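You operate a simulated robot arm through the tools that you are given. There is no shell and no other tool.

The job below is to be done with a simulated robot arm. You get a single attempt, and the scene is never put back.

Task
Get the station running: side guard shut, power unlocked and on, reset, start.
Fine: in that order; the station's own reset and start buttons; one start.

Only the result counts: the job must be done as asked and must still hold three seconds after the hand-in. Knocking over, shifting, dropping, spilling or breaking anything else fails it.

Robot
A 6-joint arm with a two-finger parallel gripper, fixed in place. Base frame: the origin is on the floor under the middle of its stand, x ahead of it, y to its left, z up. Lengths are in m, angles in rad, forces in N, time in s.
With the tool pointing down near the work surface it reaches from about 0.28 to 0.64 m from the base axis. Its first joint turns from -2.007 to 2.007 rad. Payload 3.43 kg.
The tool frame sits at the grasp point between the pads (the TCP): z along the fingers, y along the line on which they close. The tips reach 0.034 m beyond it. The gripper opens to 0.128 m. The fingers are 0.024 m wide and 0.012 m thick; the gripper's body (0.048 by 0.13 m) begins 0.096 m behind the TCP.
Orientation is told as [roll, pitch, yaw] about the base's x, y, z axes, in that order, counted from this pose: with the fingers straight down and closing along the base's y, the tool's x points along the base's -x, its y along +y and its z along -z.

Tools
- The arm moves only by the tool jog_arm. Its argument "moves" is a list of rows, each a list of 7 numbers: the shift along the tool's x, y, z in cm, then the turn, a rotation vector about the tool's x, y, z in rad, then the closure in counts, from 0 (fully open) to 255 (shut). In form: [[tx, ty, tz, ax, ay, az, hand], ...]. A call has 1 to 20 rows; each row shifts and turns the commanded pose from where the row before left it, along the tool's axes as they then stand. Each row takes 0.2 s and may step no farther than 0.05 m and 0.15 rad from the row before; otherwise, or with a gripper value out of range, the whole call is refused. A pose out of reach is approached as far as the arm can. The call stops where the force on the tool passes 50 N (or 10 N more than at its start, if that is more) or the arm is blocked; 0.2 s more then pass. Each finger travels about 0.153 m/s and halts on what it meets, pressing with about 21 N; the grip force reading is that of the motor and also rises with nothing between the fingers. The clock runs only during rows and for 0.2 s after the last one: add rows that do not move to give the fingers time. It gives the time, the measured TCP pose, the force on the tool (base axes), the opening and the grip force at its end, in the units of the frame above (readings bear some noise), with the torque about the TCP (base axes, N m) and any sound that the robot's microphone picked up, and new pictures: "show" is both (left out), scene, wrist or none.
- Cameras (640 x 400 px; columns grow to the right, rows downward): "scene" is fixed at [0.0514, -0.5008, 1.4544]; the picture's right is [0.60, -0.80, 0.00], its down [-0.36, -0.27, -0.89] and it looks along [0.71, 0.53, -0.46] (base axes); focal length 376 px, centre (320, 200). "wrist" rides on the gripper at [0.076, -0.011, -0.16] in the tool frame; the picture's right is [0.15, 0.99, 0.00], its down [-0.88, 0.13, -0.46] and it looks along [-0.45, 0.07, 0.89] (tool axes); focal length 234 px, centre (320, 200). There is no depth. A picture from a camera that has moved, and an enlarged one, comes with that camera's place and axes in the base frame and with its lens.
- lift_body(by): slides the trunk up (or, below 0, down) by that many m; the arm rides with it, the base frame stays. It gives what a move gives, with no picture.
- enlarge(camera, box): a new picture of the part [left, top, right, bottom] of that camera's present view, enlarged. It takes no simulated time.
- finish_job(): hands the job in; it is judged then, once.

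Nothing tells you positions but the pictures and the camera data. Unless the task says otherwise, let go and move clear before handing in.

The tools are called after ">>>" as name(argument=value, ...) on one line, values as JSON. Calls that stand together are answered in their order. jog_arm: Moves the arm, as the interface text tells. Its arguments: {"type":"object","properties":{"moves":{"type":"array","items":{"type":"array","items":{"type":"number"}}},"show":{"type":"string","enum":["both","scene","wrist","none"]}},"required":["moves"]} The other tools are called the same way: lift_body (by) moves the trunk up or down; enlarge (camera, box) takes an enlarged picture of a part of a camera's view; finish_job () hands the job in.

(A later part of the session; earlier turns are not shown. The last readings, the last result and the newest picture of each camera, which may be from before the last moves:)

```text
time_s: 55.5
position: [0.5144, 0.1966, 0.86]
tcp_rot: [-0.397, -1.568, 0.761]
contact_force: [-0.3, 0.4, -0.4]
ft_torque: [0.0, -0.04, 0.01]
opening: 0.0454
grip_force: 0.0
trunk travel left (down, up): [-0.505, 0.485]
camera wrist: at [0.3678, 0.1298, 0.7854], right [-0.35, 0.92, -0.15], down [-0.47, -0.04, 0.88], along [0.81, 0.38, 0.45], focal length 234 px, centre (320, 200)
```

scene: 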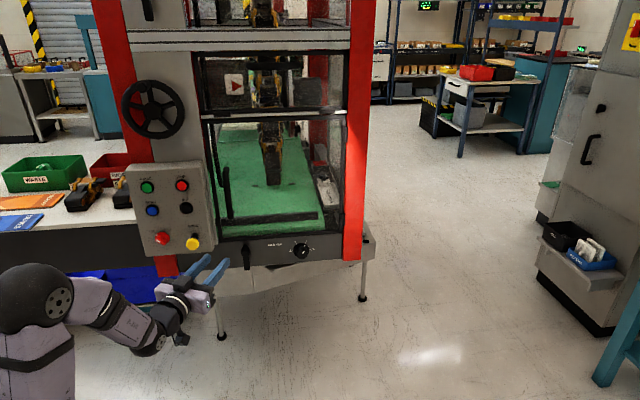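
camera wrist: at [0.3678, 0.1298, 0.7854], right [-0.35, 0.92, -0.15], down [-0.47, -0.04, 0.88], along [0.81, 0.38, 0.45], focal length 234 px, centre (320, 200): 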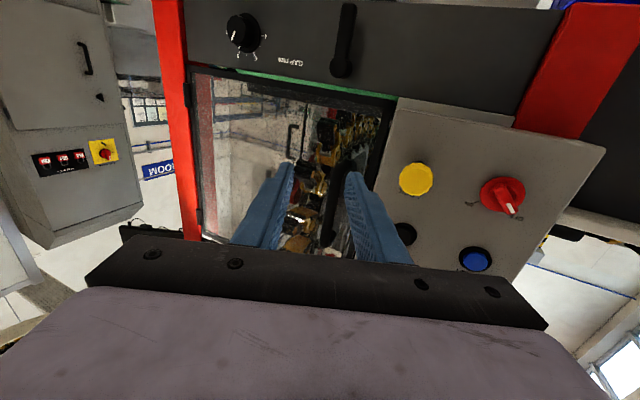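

>>> jog_arm(moves=[[0, 4.67, -0.2, -0.085, 0, 0, 165], [0, 4.67, -0.2, -0.085, 0, 0, 165], [0, 4.67, -0.2, -0.085, 0, 0, 165], [0, 0, 0, -0.14, 0, 0, 165]])

>>> enlarge(camera="wrist", box=[220, 80, 420, 240])

>>> enlarge(camera="scene", box=[140, 200, 240, 270])

```text
time_s: 56.5
position: [0.4497, 0.3198, 0.8595]
tcp_rot: [-0.102, -1.567, 0.862]
contact_force: [-0.4, -0.1, -0.2]
ft_torque: [0.02, 0.01, 0.0]
opening: 0.0452
grip_force: 0.0
trunk travel left (down, up): [-0.505, 0.485]
camera wrist: at [0.3394, 0.2026, 0.7851], right [-0.68, 0.72, -0.15], down [-0.42, -0.22, 0.88], along [0.6, 0.66, 0.45], focal length 234 px, centre (320, 200)
```

scene: 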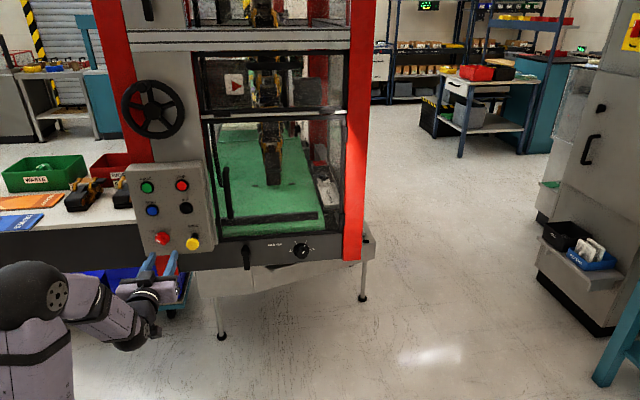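
wrist: 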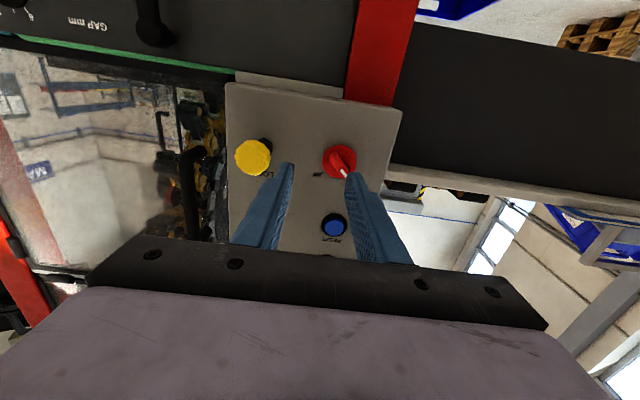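

```text
2.50 times, centred on (320, 160) of wrist
camera zoom: at [0.3394, 0.2026, 0.7851], right [-0.68, 0.72, -0.15], down [-0.42, -0.22, 0.88], along [0.6, 0.66, 0.45], focal length 585 px, centre (320, 300)
```

zoom: 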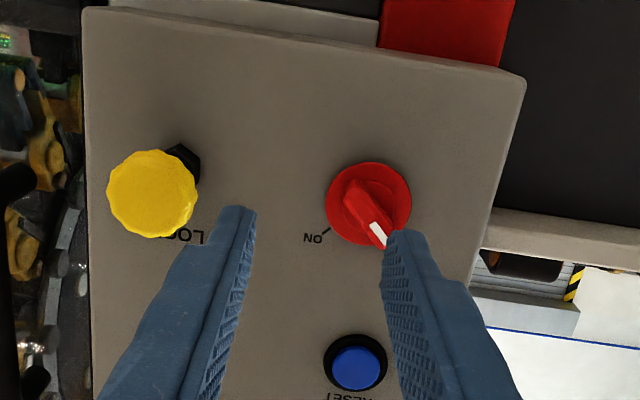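

```text
5.71 times, centred on (190, 235) of scene
camera zoom: at [0.0514, -0.5008, 1.4544], right [0.6, -0.8, 0.0], down [-0.36, -0.27, -0.89], along [0.71, 0.53, -0.46], focal length 2149 px, centre (1063, 0)
```

zoom: 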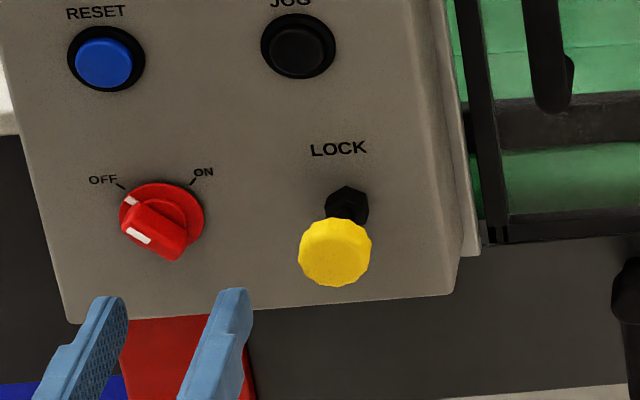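

No limits now, and the switch bar is 2.35 cm left of the tool axis. I'll centre on it and roll the gripper −45° so the fingers close across the bar.

>>> jog_arm(moves=[[-0.15, 2.35, 0, 0, 0, 0, 165], [0, 0, 0, 0, 0, -0.15, 165], [0, 0, 0, 0, 0, -0.15, 165], [0, 0, 0, 0, 0, -0.15, 165], [0, 0, 0, 0, 0, -0.15, 165], [0, 0, 0, 0, 0, -0.15, 165], [0, 0, 0, 0, 0, -0.035, 165]])

>>> enlarge(camera="wrist", box=[220, 80, 420, 240])

>>> enlarge(camera="scene", box=[130, 200, 230, 270])

```text
time_s: 58.1
position: [0.4323, 0.3362, 0.8612]
tcp_rot: [-1.564, -0.784, 2.323]
contact_force: [0.3, -0.9, -0.2]
ft_torque: [0.03, -0.02, 0.0]
opening: 0.0451
grip_force: 0.1
trunk travel left (down, up): [-0.505, 0.485]
camera wrist: at [0.3578, 0.1825, 0.8164], right [-0.41, 0.43, -0.8], down [-0.82, 0.21, 0.53], along [0.4, 0.88, 0.27], focal length 234 px, centre (320, 200)
```

scene: 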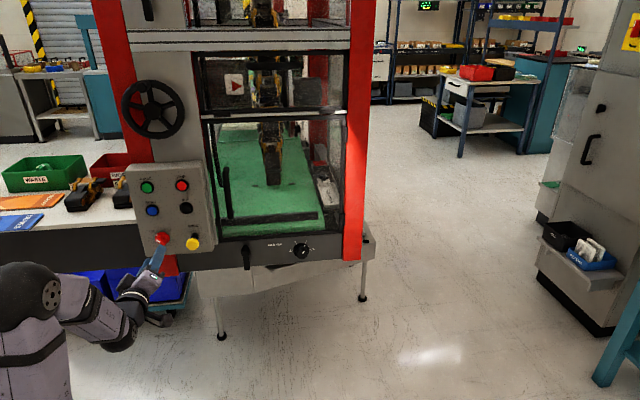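
wrist: 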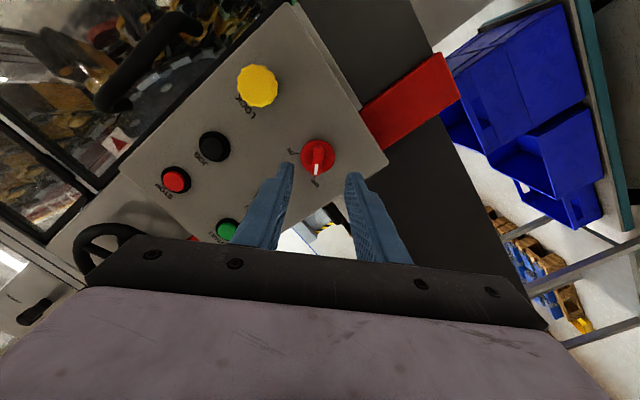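

```text
2.50 times, centred on (320, 160) of wrist
camera zoom: at [0.3578, 0.1825, 0.8164], right [-0.41, 0.43, -0.8], down [-0.82, 0.21, 0.53], along [0.4, 0.88, 0.27], focal length 585 px, centre (320, 300)
```

zoom: 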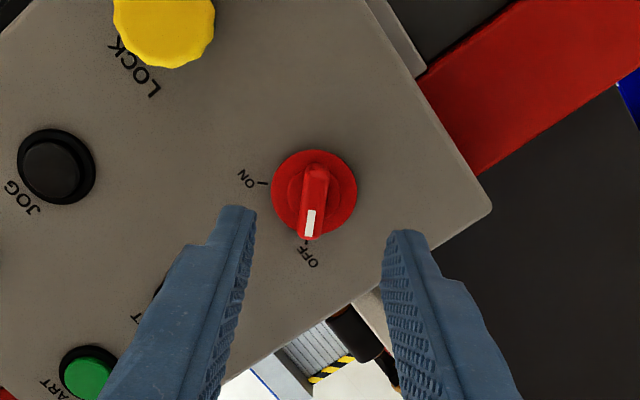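

```text
5.71 times, centred on (180, 235) of scene
camera zoom: at [0.0514, -0.5008, 1.4544], right [0.6, -0.8, 0.0], down [-0.36, -0.27, -0.89], along [0.71, 0.53, -0.46], focal length 2149 px, centre (1120, 0)
```

zoom: 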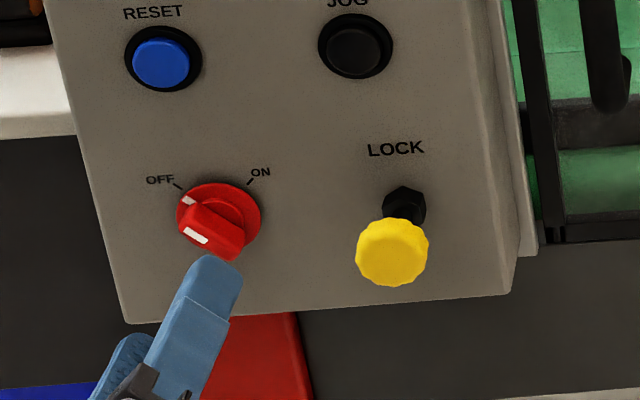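

The bar is now aligned between the fingers. I'll make a 2.5 mm correction and advance to just short of the bar to check.

>>> jog_arm(moves=[[-0.25, -0.25, 1.2, 0, 0, 0, 165], [0, 0, 1.2, 0, 0, 0, 165], [0, 0, 1.2, 0, 0, 0, 165]])

>>> enlarge(camera="wrist", box=[220, 80, 420, 240])

>>> enlarge(camera="scene", box=[130, 200, 230, 270])

```text
time_s: 58.9
position: [0.4593, 0.3612, 0.8641]
tcp_rot: [-1.565, -0.787, 2.324]
contact_force: [-0.5, 0.5, -0.4]
ft_torque: [-0.01, 0.01, 0.0]
opening: 0.0451
grip_force: 0.0
trunk travel left (down, up): [-0.505, 0.485]
camera wrist: at [0.3839, 0.2076, 0.8198], right [-0.41, 0.43, -0.8], down [-0.82, 0.21, 0.53], along [0.4, 0.88, 0.27], focal length 234 px, centre (320, 200)
```

scene: 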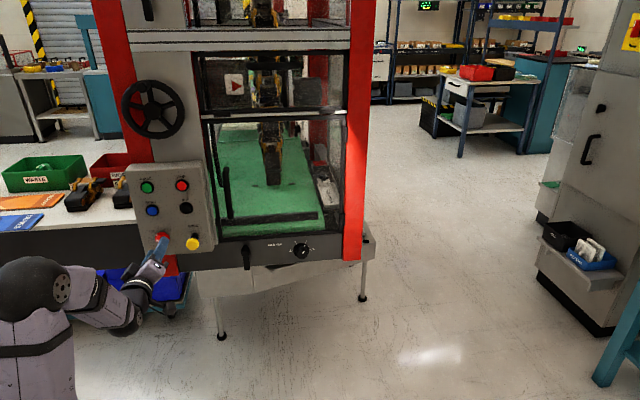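
wrist: 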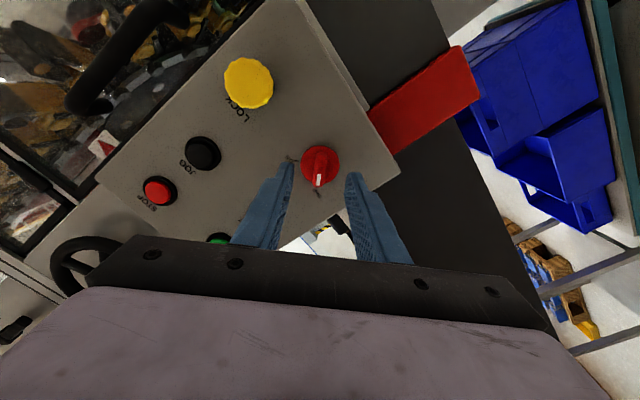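

```text
2.50 times, centred on (320, 160) of wrist
camera zoom: at [0.3839, 0.2076, 0.8198], right [-0.41, 0.43, -0.8], down [-0.82, 0.21, 0.53], along [0.4, 0.88, 0.27], focal length 585 px, centre (320, 300)
```

zoom: 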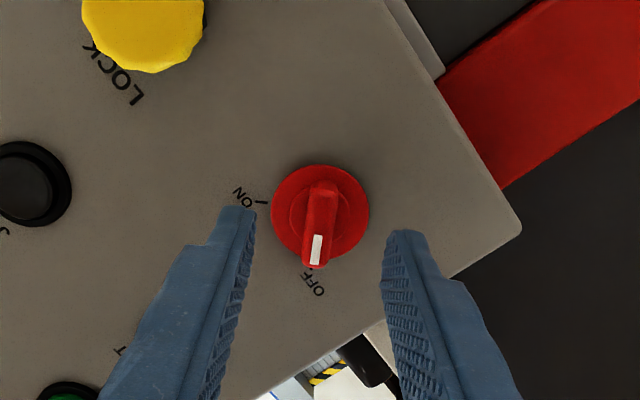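

```text
5.71 times, centred on (180, 235) of scene
camera zoom: at [0.0514, -0.5008, 1.4544], right [0.6, -0.8, 0.0], down [-0.36, -0.27, -0.89], along [0.71, 0.53, -0.46], focal length 2149 px, centre (1120, 0)
```

zoom: 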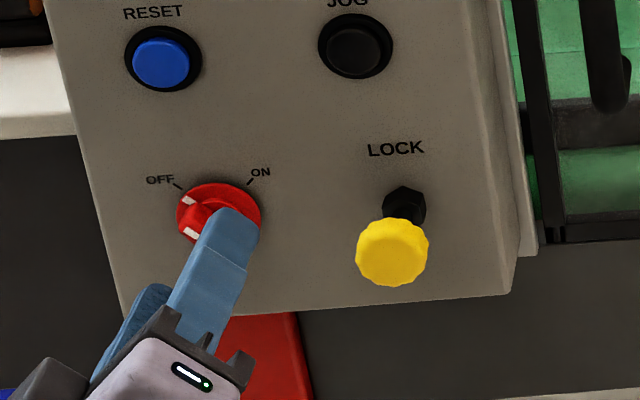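

Alignment is within a couple of millimetres. I'll advance 2.1 cm to straddle the bar and close on it.

>>> jog_arm(moves=[[0, 0, 1.1, 0, 0, 0, 165], [0, 0, 1.0, 0, 0, 0, 165], [0, 0, 0, 0, 0, 0, 210], [0, 0, 0, 0, 0, 0, 255], [0, 0, 0, 0, 0, 0, 255]])

>>> enlarge(camera="wrist", box=[220, 80, 420, 240])

>>> enlarge(camera="scene", box=[130, 200, 230, 270])

```text
time_s: 60.1
position: [0.4751, 0.3768, 0.8644]
tcp_rot: [-1.564, -0.785, 2.325]
contact_force: [-0.3, 0.0, 0.3]
ft_torque: [-0.24, 0.27, 0.05]
opening: 0.0107
grip_force: 44.8
trunk travel left (down, up): [-0.505, 0.485]
camera wrist: at [0.3991, 0.2217, 0.8198], right [-0.41, 0.43, -0.8], down [-0.82, 0.21, 0.53], along [0.4, 0.88, 0.27], focal length 234 px, centre (320, 200)
```

scene: 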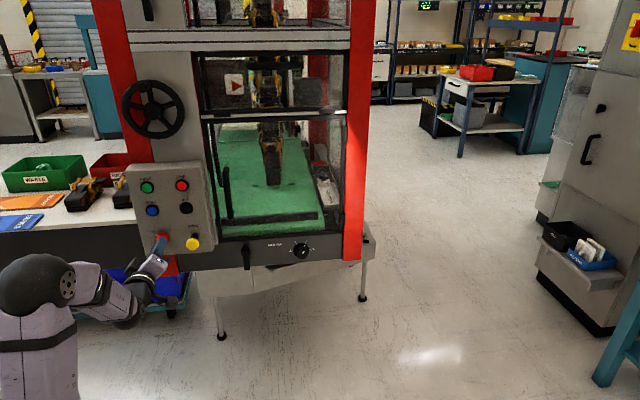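
wrist: 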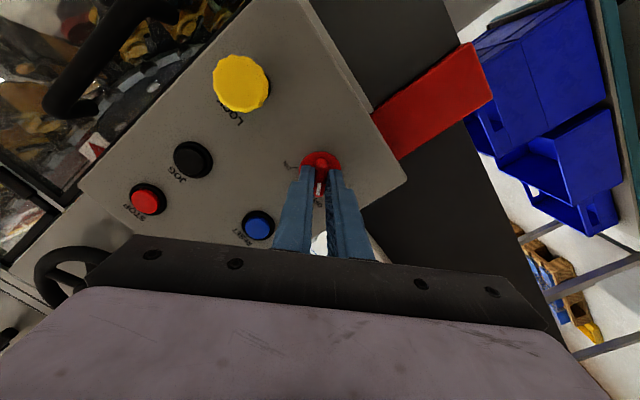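

```text
2.50 times, centred on (320, 160) of wrist
camera zoom: at [0.3991, 0.2217, 0.8198], right [-0.41, 0.43, -0.8], down [-0.82, 0.21, 0.53], along [0.4, 0.88, 0.27], focal length 585 px, centre (320, 300)
```

zoom: 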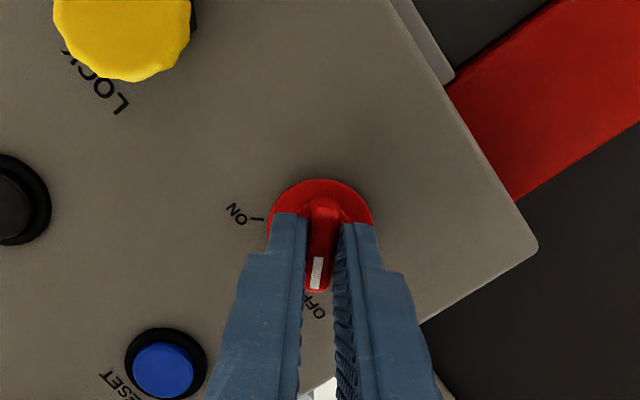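

```text
5.71 times, centred on (180, 235) of scene
camera zoom: at [0.0514, -0.5008, 1.4544], right [0.6, -0.8, 0.0], down [-0.36, -0.27, -0.89], along [0.71, 0.53, -0.46], focal length 2149 px, centre (1120, 0)
```

zoom: 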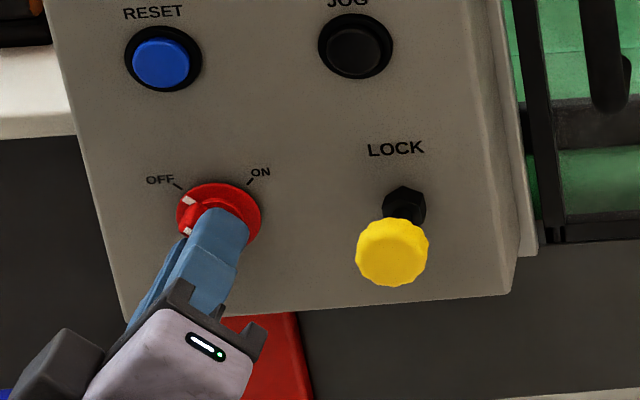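

The bar is gripped (10.7 mm). Turning clockwise toward ON, a first portion to check it moves.

>>> jog_arm(moves=[[0, 0, 0, 0, 0, 0.1, 255], [0, 0, 0, 0, 0, 0.12, 255], [0, 0, 0, 0, 0, 0.12, 255]])

>>> enlarge(camera="scene", box=[130, 200, 230, 270])

```text
time_s: 60.9
position: [0.4737, 0.3758, 0.8644]
tcp_rot: [-1.558, -1.127, 2.319]
contact_force: [-2.0, 0.6, 1.3]
ft_torque: [-0.95, 0.95, -0.19]
opening: 0.0105
grip_force: 44.7
trunk travel left (down, up): [-0.505, 0.485]
camera wrist: at [0.3859, 0.2355, 0.8017], right [-0.57, 0.6, -0.56], down [-0.67, 0.05, 0.74], along [0.47, 0.8, 0.37], focal length 234 px, centre (320, 200)
```

scene: 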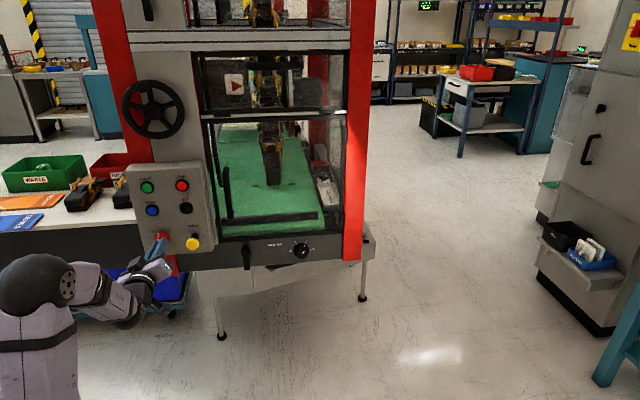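
wrist: 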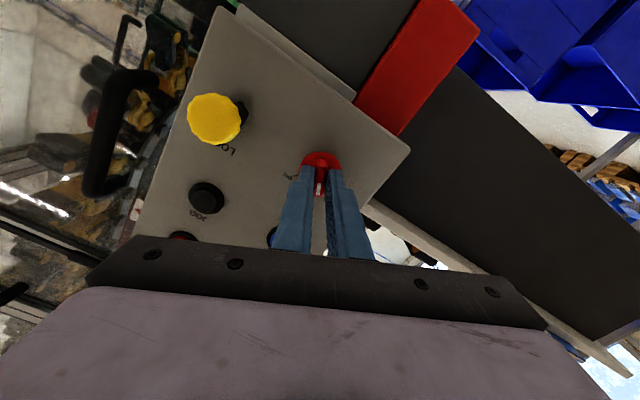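

```text
5.71 times, centred on (180, 235) of scene
camera zoom: at [0.0514, -0.5008, 1.4544], right [0.6, -0.8, 0.0], down [-0.36, -0.27, -0.89], along [0.71, 0.53, -0.46], focal length 2149 px, centre (1120, 0)
```

zoom: 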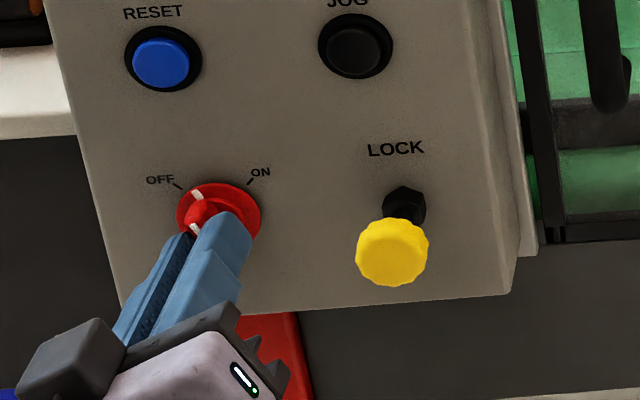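

It's turning with the gripper, so I continue toward ON.

>>> jog_arm(moves=[[0, 0, 0, 0, 0, 0.13, 255], [0, 0, 0, 0, 0, 0.13, 255], [0, 0, 0, 0, 0, 0.13, 255], [0, 0, 0, 0, 0, 0.13, 255], [0, 0, 0, 0, 0, 0.13, 255], [0, 0, 0, 0, 0, 0.13, 255], [0, 0, 0, 0, 0, 0.13, 255], [0, 0, 0, 0, 0, 0.13, 255], [0, 0, 0, 0, 0, 0.1, 255]])

>>> enlarge(camera="scene", box=[130, 200, 230, 270])

>>> enlarge(camera="wrist", box=[220, 80, 420, 240])

```text
time_s: 62.9
position: [0.4732, 0.3762, 0.8646]
tcp_rot: [1.564, -0.875, -0.806]
contact_force: [-5.0, 4.4, -1.1]
ft_torque: [-0.57, 0.58, 1.37]
opening: 0.011
grip_force: 44.8
trunk travel left (down, up): [-0.505, 0.485]
camera wrist: at [0.3286, 0.2961, 0.8], right [-0.58, 0.62, 0.52], down [-0.01, -0.65, 0.76], along [0.81, 0.44, 0.38], focal length 234 px, centre (320, 200)
```

scene: 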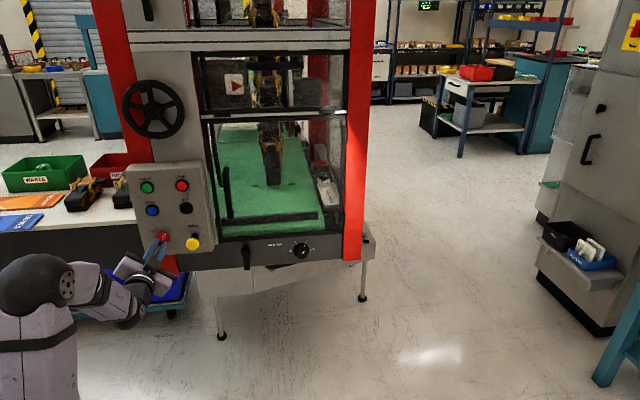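
wrist: 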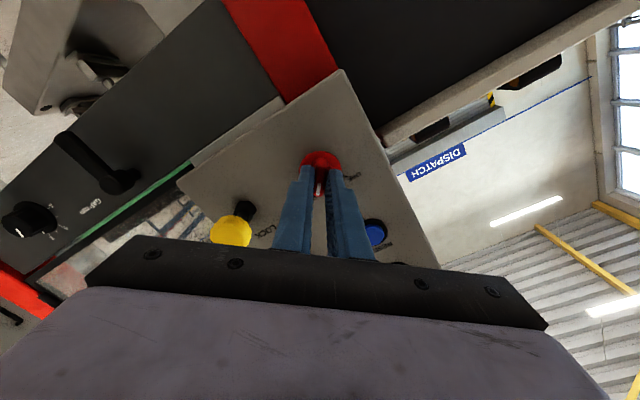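

```text
5.71 times, centred on (180, 235) of scene
camera zoom: at [0.0514, -0.5008, 1.4544], right [0.6, -0.8, 0.0], down [-0.36, -0.27, -0.89], along [0.71, 0.53, -0.46], focal length 2149 px, centre (1120, 0)
```

zoom: 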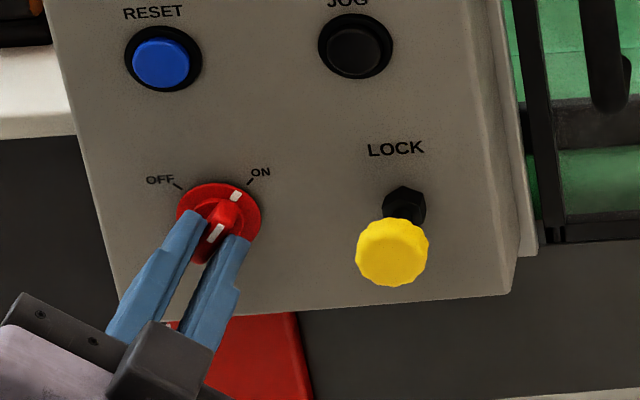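

```text
2.50 times, centred on (320, 160) of wrist
camera zoom: at [0.3286, 0.2961, 0.8], right [-0.58, 0.62, 0.52], down [-0.01, -0.65, 0.76], along [0.81, 0.44, 0.38], focal length 585 px, centre (320, 300)
```

zoom: 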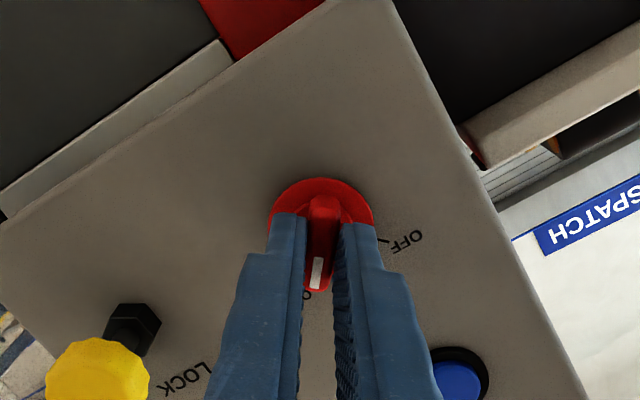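

Almost at ON; I'll turn the remaining few degrees.

>>> jog_arm(moves=[[0, 0, 0, 0, 0, 0.05, 255], [0, 0, 0, 0, 0, 0.05, 255], [0, 0, 0, 0, 0, 0.03, 255]], show="none")

>>> enlarge(camera="scene", box=[145, 222, 205, 260])

>>> enlarge(camera="wrist", box=[260, 120, 380, 220])

```text
time_s: 63.7
position: [0.4733, 0.3767, 0.8649]
tcp_rot: [1.566, -0.746, -0.81]
contact_force: [-4.2, 6.4, -1.4]
ft_torque: [-0.91, -0.84, 0.67]
opening: 0.0115
grip_force: 45.3
trunk travel left (down, up): [-0.505, 0.485]
```

```text
10.53 times, centred on (175, 241) of scene
camera zoom: at [0.0514, -0.5008, 1.4544], right [0.6, -0.8, 0.0], down [-0.36, -0.27, -0.89], along [0.71, 0.53, -0.46], focal length 3959 px, centre (1846, -232)
```

zoom: 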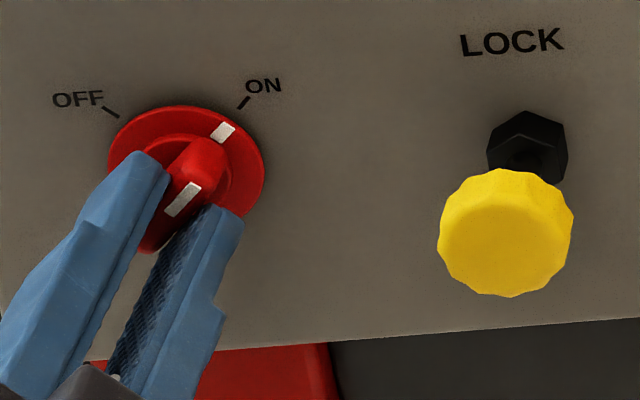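

```text
4.00 times, centred on (320, 170) of wrist
camera zoom: at [0.3231, 0.3019, 0.8057], right [-0.53, 0.57, 0.63], down [0.05, -0.72, 0.7], along [0.84, 0.41, 0.35], focal length 937 px, centre (320, 320)
```

zoom: 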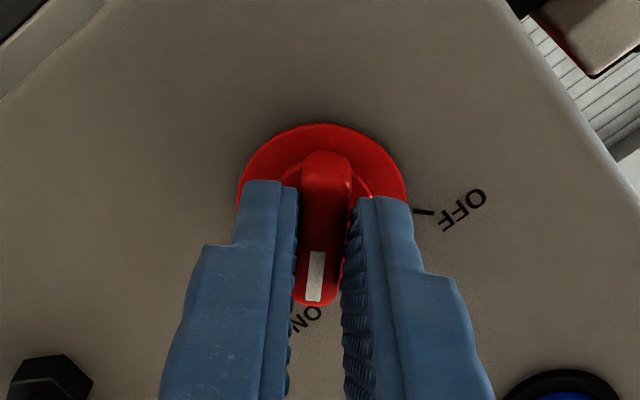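

The pointer is at ON and the torque shows it's against its end stop. I'll release and back off, then check.

>>> jog_arm(moves=[[0, 0, 0, 0, 0, 0, 210], [0, 0, 0, 0, 0, 0, 165], [0, 0, 0, 0, 0, 0, 165], [0, 0, -1.5, 0, 0, 0, 165], [0, 0, -1.5, 0, 0, 0, 165], [0, 0, -1.5, 0, 0, 0, 165]])

>>> enlarge(camera="scene", box=[120, 160, 230, 260])

>>> enlarge(camera="wrist", box=[220, 80, 420, 240])

```text
time_s: 65.1
position: [0.4405, 0.3438, 0.864]
tcp_rot: [1.565, -0.744, -0.809]
contact_force: [0.1, -0.5, -0.6]
ft_torque: [-0.01, 0.0, 0.01]
opening: 0.0452
grip_force: 0.0
trunk travel left (down, up): [-0.505, 0.485]
camera wrist: at [0.2906, 0.2698, 0.8062], right [-0.53, 0.57, 0.63], down [0.05, -0.72, 0.69], along [0.84, 0.4, 0.35], focal length 234 px, centre (320, 200)
```

scene: 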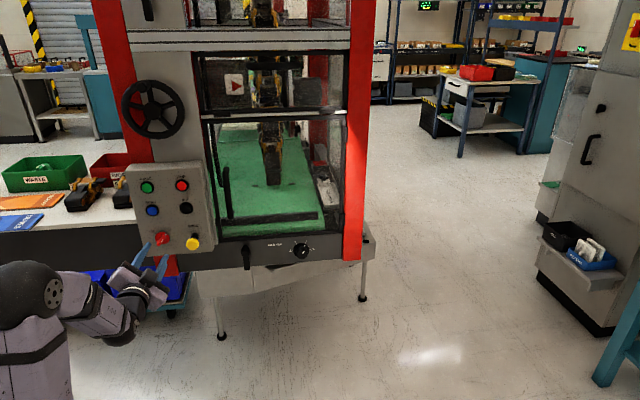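
wrist: 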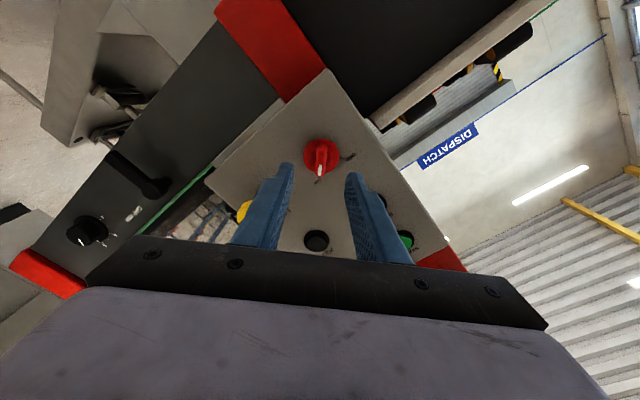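

```text
4.00 times, centred on (175, 210) of scene
camera zoom: at [0.0514, -0.5008, 1.4544], right [0.6, -0.8, 0.0], down [-0.36, -0.27, -0.89], along [0.71, 0.53, -0.46], focal length 1504 px, centre (900, 160)
```

zoom: 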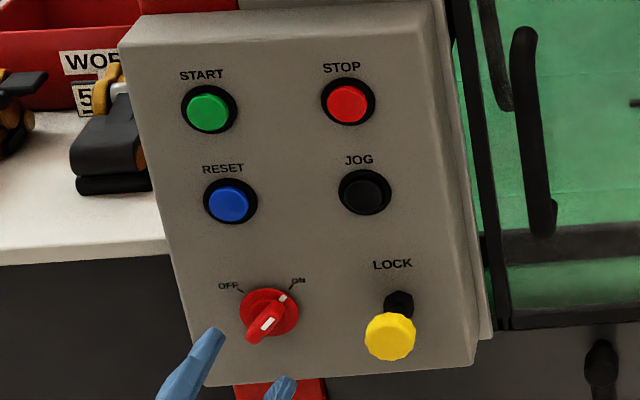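

```text
2.50 times, centred on (320, 160) of wrist
camera zoom: at [0.2906, 0.2698, 0.8062], right [-0.53, 0.57, 0.63], down [0.05, -0.72, 0.69], along [0.84, 0.4, 0.35], focal length 585 px, centre (320, 300)
```

zoom: 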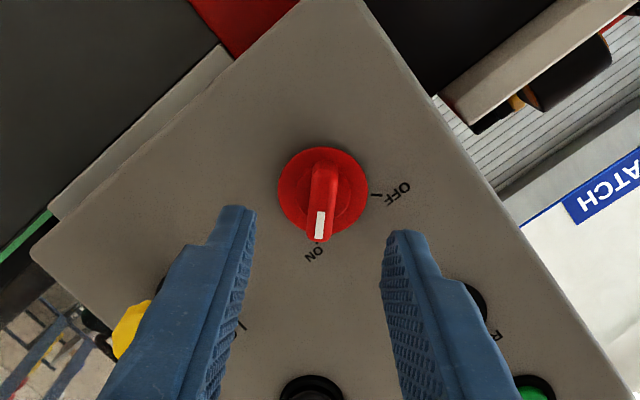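

Power is ON and the LOCK is still out. Next is RESET: I'll close the fingers, roll the gripper upright, and move up and slightly left to line up with the blue button.

>>> jog_arm(moves=[[0, 0, 0, 0, 0, -0.15, 255], [0, 0, 0, 0, 0, -0.15, 255], [0, 0, 0, 0, 0, -0.15, 255], [0, 0, 0, 0, 0, -0.15, 255], [0, 0, 0, 0, 0, -0.15, 255], [0, 0, 0, 0, 0, -0.077, 255], [-3, 0.5, 0, 0, 0, 0, 255], [-3, 0.5, 0, 0, 0, 0, 255], [-3.1, 0, 0, 0, 0, 0, 255]])

>>> enlarge(camera="wrist", box=[220, 80, 420, 240])

>>> enlarge(camera="scene", box=[120, 160, 230, 260])

```text
time_s: 67.1
position: [0.4352, 0.3511, 0.9545]
tcp_rot: [-0.3, -1.566, 1.057]
contact_force: [-0.1, -0.1, -1.0]
ft_torque: [0.0, 0.0, 0.0]
opening: 0.0001
grip_force: 20.8
trunk travel left (down, up): [-0.505, 0.485]
camera wrist: at [0.3247, 0.2343, 0.8799], right [-0.68, 0.72, -0.15], down [-0.42, -0.21, 0.88], along [0.6, 0.66, 0.45], focal length 234 px, centre (320, 200)
```

scene: 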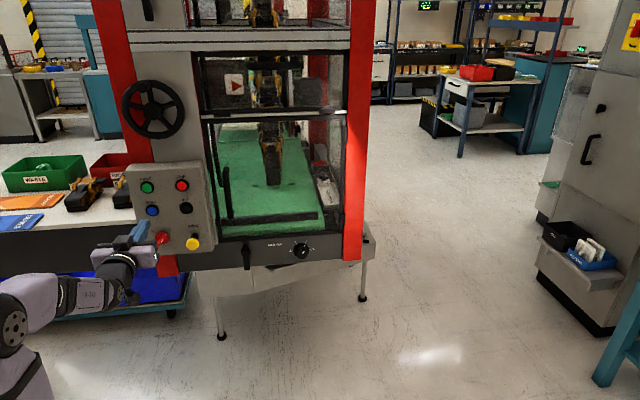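
wrist: 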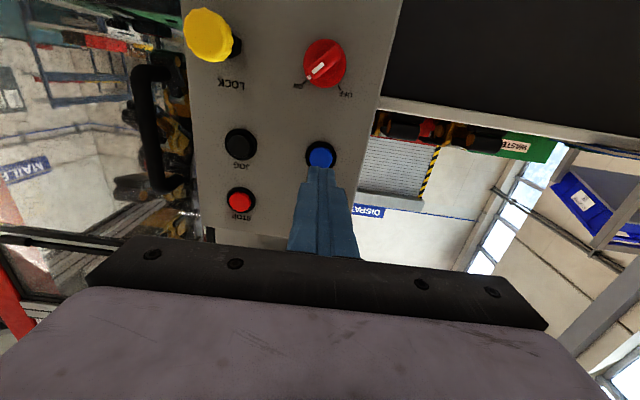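

```text
2.50 times, centred on (320, 160) of wrist
camera zoom: at [0.3247, 0.2343, 0.8799], right [-0.68, 0.72, -0.15], down [-0.42, -0.21, 0.88], along [0.6, 0.66, 0.45], focal length 585 px, centre (320, 300)
```

zoom: 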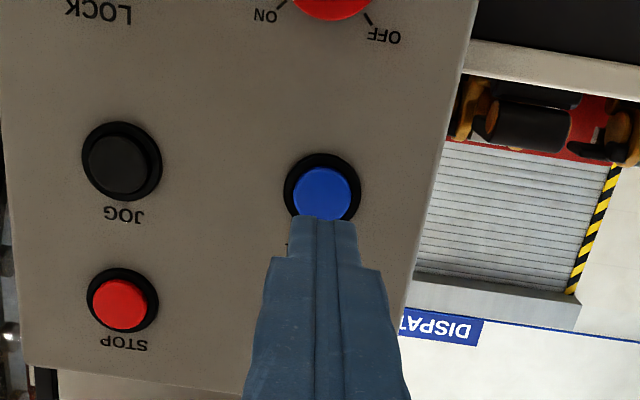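

```text
4.00 times, centred on (175, 210) of scene
camera zoom: at [0.0514, -0.5008, 1.4544], right [0.6, -0.8, 0.0], down [-0.36, -0.27, -0.89], along [0.71, 0.53, -0.46], focal length 1504 px, centre (900, 160)
```

zoom: 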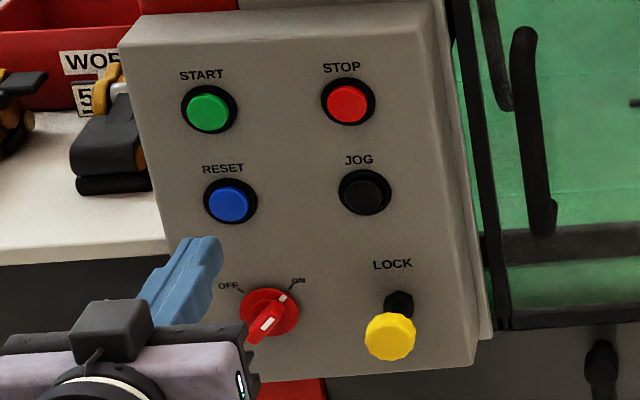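

The finger is lined up with RESET to within about 2 mm. I'll make a small correction and close most of the gap.

>>> jog_arm(moves=[[0.15, 0.1, 1.3, 0, 0, 0, 255], [0, 0, 1.3, 0, 0, 0, 255], [0, 0, 1.3, 0, 0, 0, 255]])

>>> enlarge(camera="wrist", box=[260, 120, 380, 220])

>>> enlarge(camera="scene", box=[140, 190, 200, 230])

```text
time_s: 67.9
position: [0.4626, 0.3787, 0.9524]
tcp_rot: [-0.245, -1.567, 1.002]
contact_force: [0.3, 0.4, 0.2]
ft_torque: [-0.01, 0.0, 0.02]
opening: 0.0001
grip_force: 20.2
trunk travel left (down, up): [-0.505, 0.485]
camera wrist: at [0.3528, 0.262, 0.8787], right [-0.68, 0.72, -0.15], down [-0.42, -0.21, 0.88], along [0.6, 0.66, 0.45], focal length 234 px, centre (320, 200)
```

scene: 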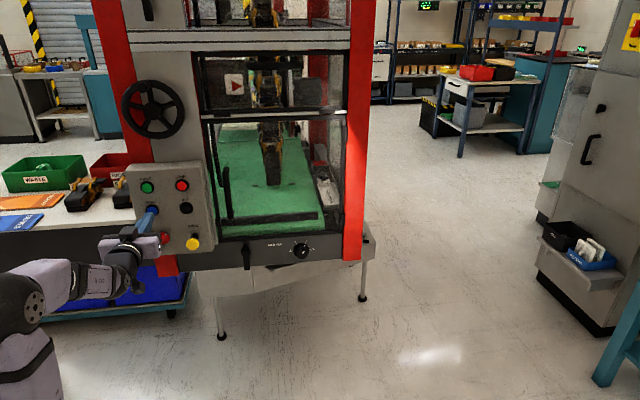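
wrist: 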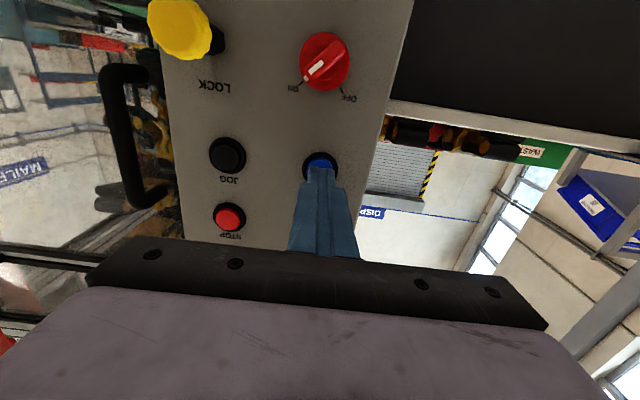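

```text
4.00 times, centred on (320, 170) of wrist
camera zoom: at [0.3528, 0.262, 0.8787], right [-0.68, 0.72, -0.15], down [-0.42, -0.21, 0.88], along [0.6, 0.66, 0.45], focal length 937 px, centre (320, 320)
```

zoom: 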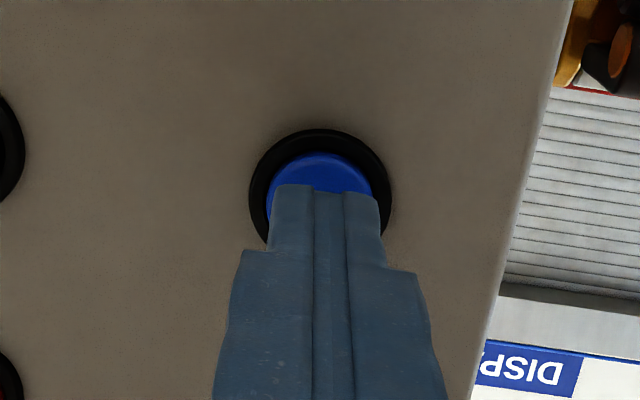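

```text
10.00 times, centred on (170, 210) of scene
camera zoom: at [0.0514, -0.5008, 1.4544], right [0.6, -0.8, 0.0], down [-0.36, -0.27, -0.89], along [0.71, 0.53, -0.46], focal length 3761 px, centre (1820, 100)
```

zoom: 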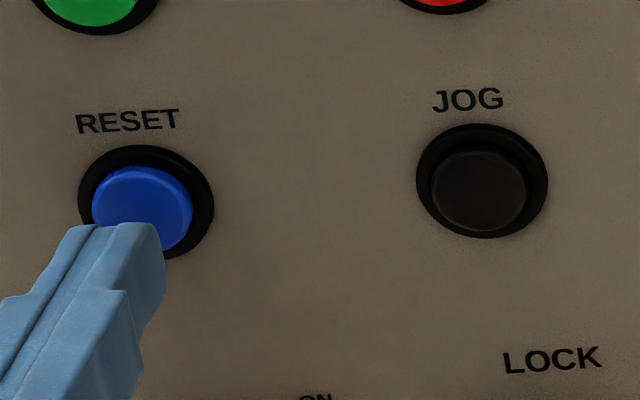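

The two views together suggest the button is a bit deeper than I thought (about 2.4 cm ahead) and about 3.5 mm higher. I'll correct upward and approach carefully.

>>> jog_arm(moves=[[-0.35, 0, 0.8, 0, 0, 0, 255], [0, 0, 0.6, 0, 0, 0, 255]], show="none")

>>> enlarge(camera="wrist", box=[260, 120, 380, 220])

>>> enlarge(camera="scene", box=[140, 190, 200, 230])

```text
time_s: 68.5
position: [0.4731, 0.3906, 0.958]
tcp_rot: [-0.293, -1.568, 1.05]
contact_force: [0.8, 0.6, -0.3]
ft_torque: [0.0, -0.01, -0.02]
opening: 0.0
grip_force: 21.4
trunk travel left (down, up): [-0.505, 0.485]
```

```text
4.00 times, centred on (320, 170) of wrist
camera zoom: at [0.3632, 0.2718, 0.8828], right [-0.68, 0.72, -0.15], down [-0.42, -0.22, 0.88], along [0.6, 0.66, 0.45], focal length 937 px, centre (320, 320)
```

zoom: 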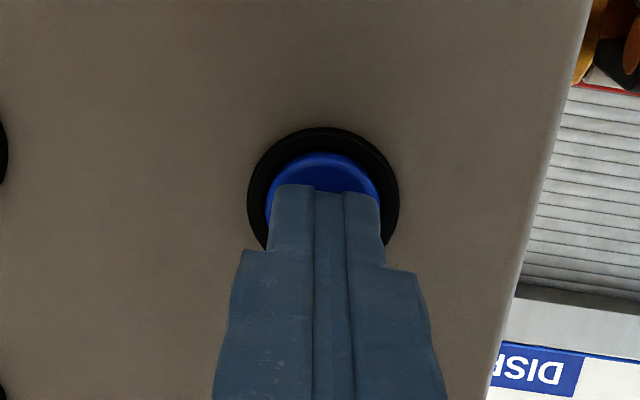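

```text
10.00 times, centred on (170, 210) of scene
camera zoom: at [0.0514, -0.5008, 1.4544], right [0.6, -0.8, 0.0], down [-0.36, -0.27, -0.89], along [0.71, 0.53, -0.46], focal length 3761 px, centre (1820, 100)
```

zoom: 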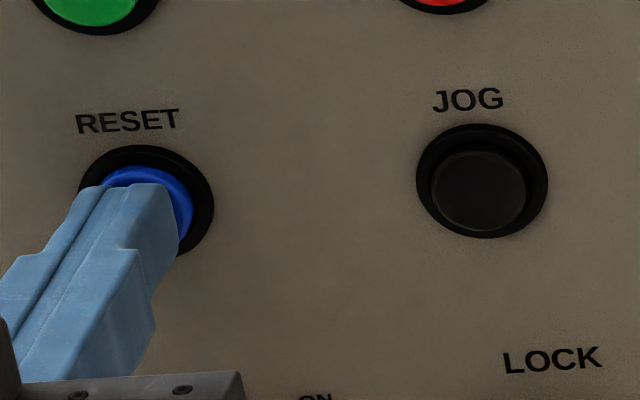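

>>> jog_arm(moves=[[0.15, 0, 0.4, 0, 0, 0, 255], [0, 0, 0.3, 0, 0, 0, 255], [0, 0, 0.2, 0, 0, 0, 255]], show="none")

>>> enlarge(camera="scene", box=[140, 190, 200, 230])

>>> enlarge(camera="wrist", box=[260, 120, 380, 220])

```text
time_s: 69.3
position: [0.4783, 0.3945, 0.9556]
tcp_rot: [-0.307, -1.565, 1.065]
contact_force: [-13.2, -10.9, -1.9]
ft_torque: [0.02, -0.02, 0.1]
opening: 0.0
grip_force: 20.7
trunk travel left (down, up): [-0.505, 0.485]
heard: click
```

```text
10.00 times, centred on (170, 210) of scene
camera zoom: at [0.0514, -0.5008, 1.4544], right [0.6, -0.8, 0.0], down [-0.36, -0.27, -0.89], along [0.71, 0.53, -0.46], focal length 3761 px, centre (1820, 100)
```

zoom: 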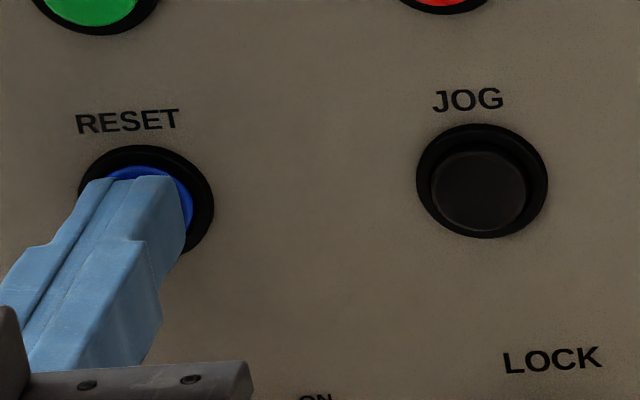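

```text
4.00 times, centred on (320, 170) of wrist
camera zoom: at [0.368, 0.2764, 0.8817], right [-0.68, 0.72, -0.15], down [-0.42, -0.21, 0.88], along [0.6, 0.66, 0.45], focal length 937 px, centre (320, 320)
```

zoom: 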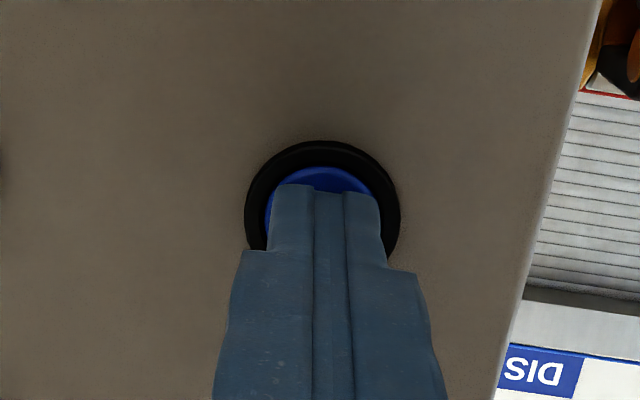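

A click was heard on RESET, with about 17 N on the button. I'll back off straight and check the state of the panel.

>>> jog_arm(moves=[[0, 0, -0.5, 0, 0, 0, 255], [0, 0, -1.5, 0, 0, 0, 255], [0, 0, -1.5, 0, 0, 0, 255]])

>>> enlarge(camera="scene", box=[120, 160, 230, 260])

>>> enlarge(camera="scene", box=[90, 0, 380, 180])

```text
time_s: 70.1
position: [0.4543, 0.3723, 0.9557]
tcp_rot: [-0.294, -1.567, 1.052]
contact_force: [-0.1, -0.1, 0.2]
ft_torque: [0.01, -0.05, -0.01]
opening: 0.0
grip_force: 20.8
trunk travel left (down, up): [-0.505, 0.485]
camera wrist: at [0.3444, 0.2543, 0.8812], right [-0.68, 0.72, -0.15], down [-0.42, -0.22, 0.88], along [0.6, 0.66, 0.45], focal length 234 px, centre (320, 200)
```

scene: 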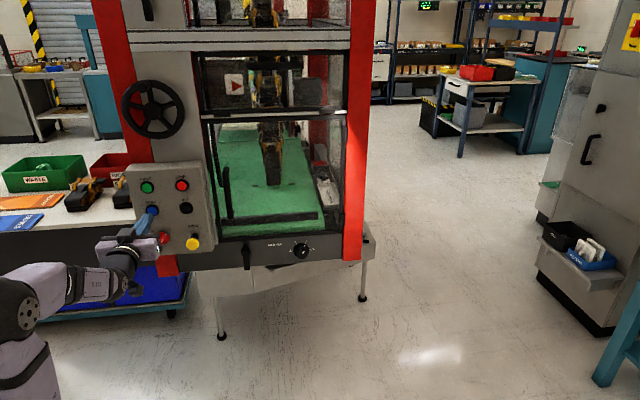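
wrist: 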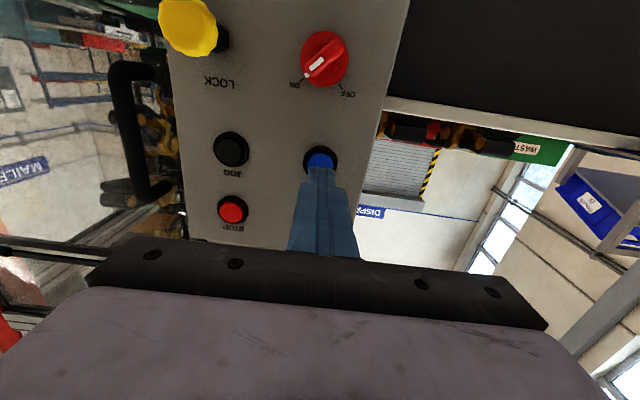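

```text
4.00 times, centred on (175, 210) of scene
camera zoom: at [0.0514, -0.5008, 1.4544], right [0.6, -0.8, 0.0], down [-0.36, -0.27, -0.89], along [0.71, 0.53, -0.46], focal length 1504 px, centre (900, 160)
```

zoom: 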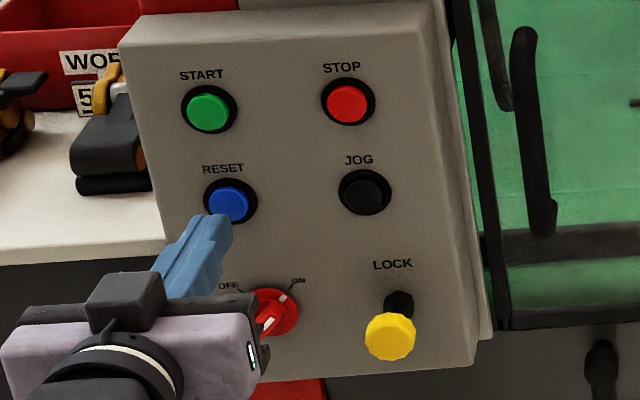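

```text
2.21 times, centred on (235, 90) of scene
camera zoom: at [0.0514, -0.5008, 1.4544], right [0.6, -0.8, 0.0], down [-0.36, -0.27, -0.89], along [0.71, 0.53, -0.46], focal length 830 px, centre (508, 443)
```

zoom: 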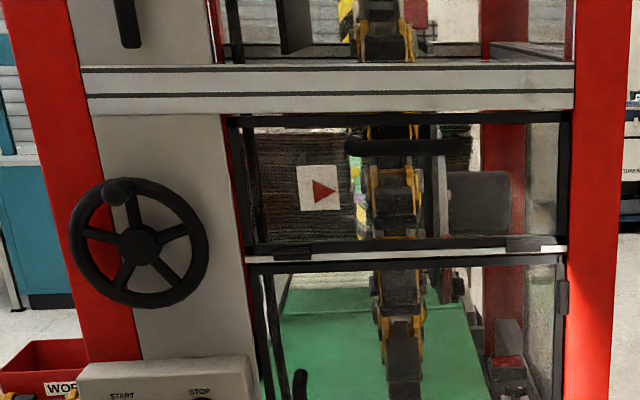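

No change visible beyond the click, and the panel state looks right: LOCK out, switch ON. Before START, I'll double-check the guard and move up in front of the green button.

>>> jog_arm(moves=[[-3.5, 0, 0, 0, 0, 0, 255], [-3.5, 0, 0, 0, 0, 0, 255]])

>>> enlarge(camera="scene", box=[190, 90, 380, 280])

>>> enlarge(camera="wrist", box=[220, 80, 420, 240])

>>> enlarge(camera="scene", box=[120, 165, 180, 205])

```text
time_s: 70.7
position: [0.4533, 0.3723, 1.0277]
tcp_rot: [-0.286, -1.566, 1.044]
contact_force: [0.9, 0.3, -0.9]
ft_torque: [0.02, -0.01, -0.02]
opening: 0.0002
grip_force: 20.8
trunk travel left (down, up): [-0.505, 0.485]
camera wrist: at [0.3442, 0.2552, 0.9519], right [-0.68, 0.72, -0.15], down [-0.42, -0.21, 0.88], along [0.6, 0.66, 0.45], focal length 234 px, centre (320, 200)
```

scene: 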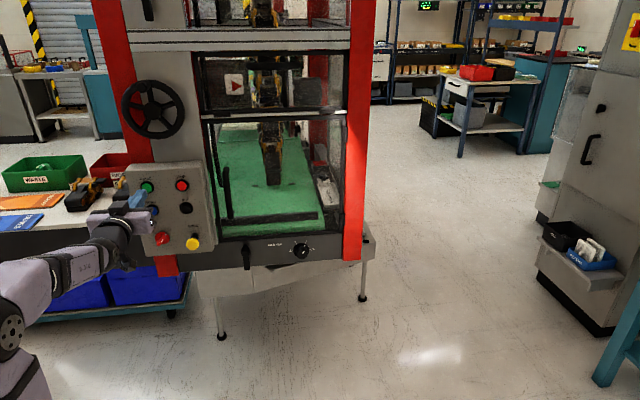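
wrist: 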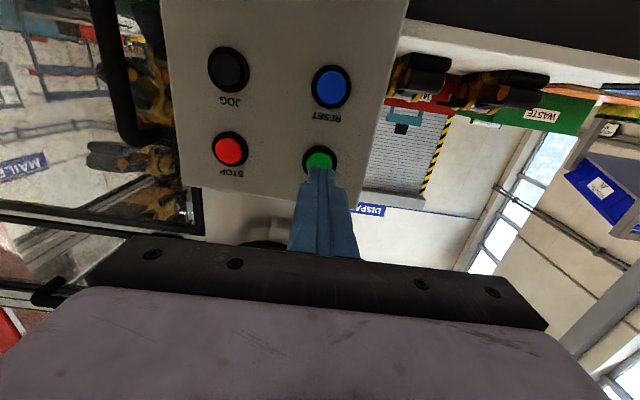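

```text
2.11 times, centred on (285, 185) of scene
camera zoom: at [0.0514, -0.5008, 1.4544], right [0.6, -0.8, 0.0], down [-0.36, -0.27, -0.89], along [0.71, 0.53, -0.46], focal length 792 px, centre (394, 232)
```

zoom: 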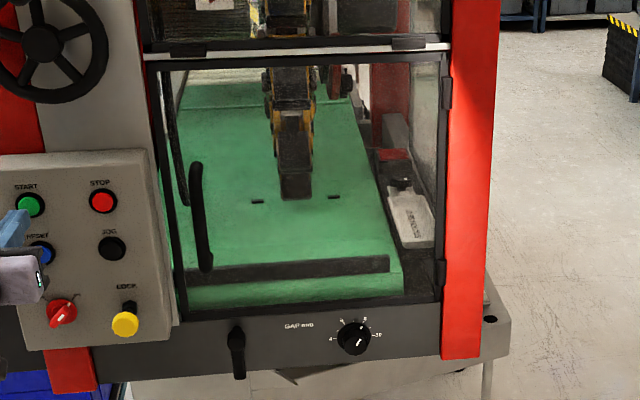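

```text
2.50 times, centred on (320, 160) of wrist
camera zoom: at [0.3442, 0.2552, 0.9519], right [-0.68, 0.72, -0.15], down [-0.42, -0.21, 0.88], along [0.6, 0.66, 0.45], focal length 585 px, centre (320, 300)
```

zoom: 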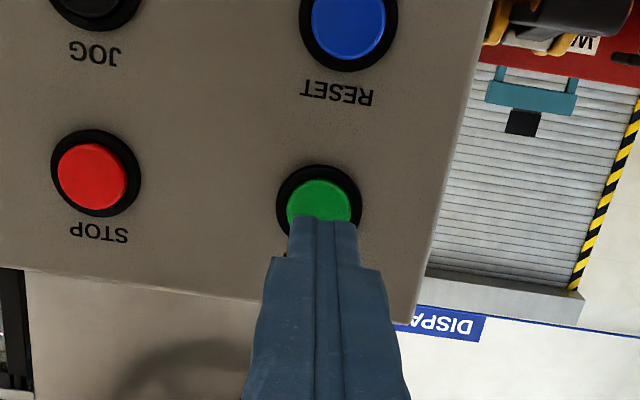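

```text
10.00 times, centred on (150, 185) of scene
camera zoom: at [0.0514, -0.5008, 1.4544], right [0.6, -0.8, 0.0], down [-0.36, -0.27, -0.89], along [0.71, 0.53, -0.46], focal length 3761 px, centre (2020, 350)
```

zoom: 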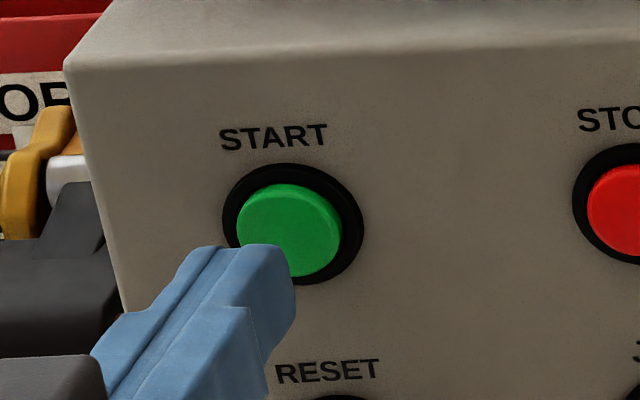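

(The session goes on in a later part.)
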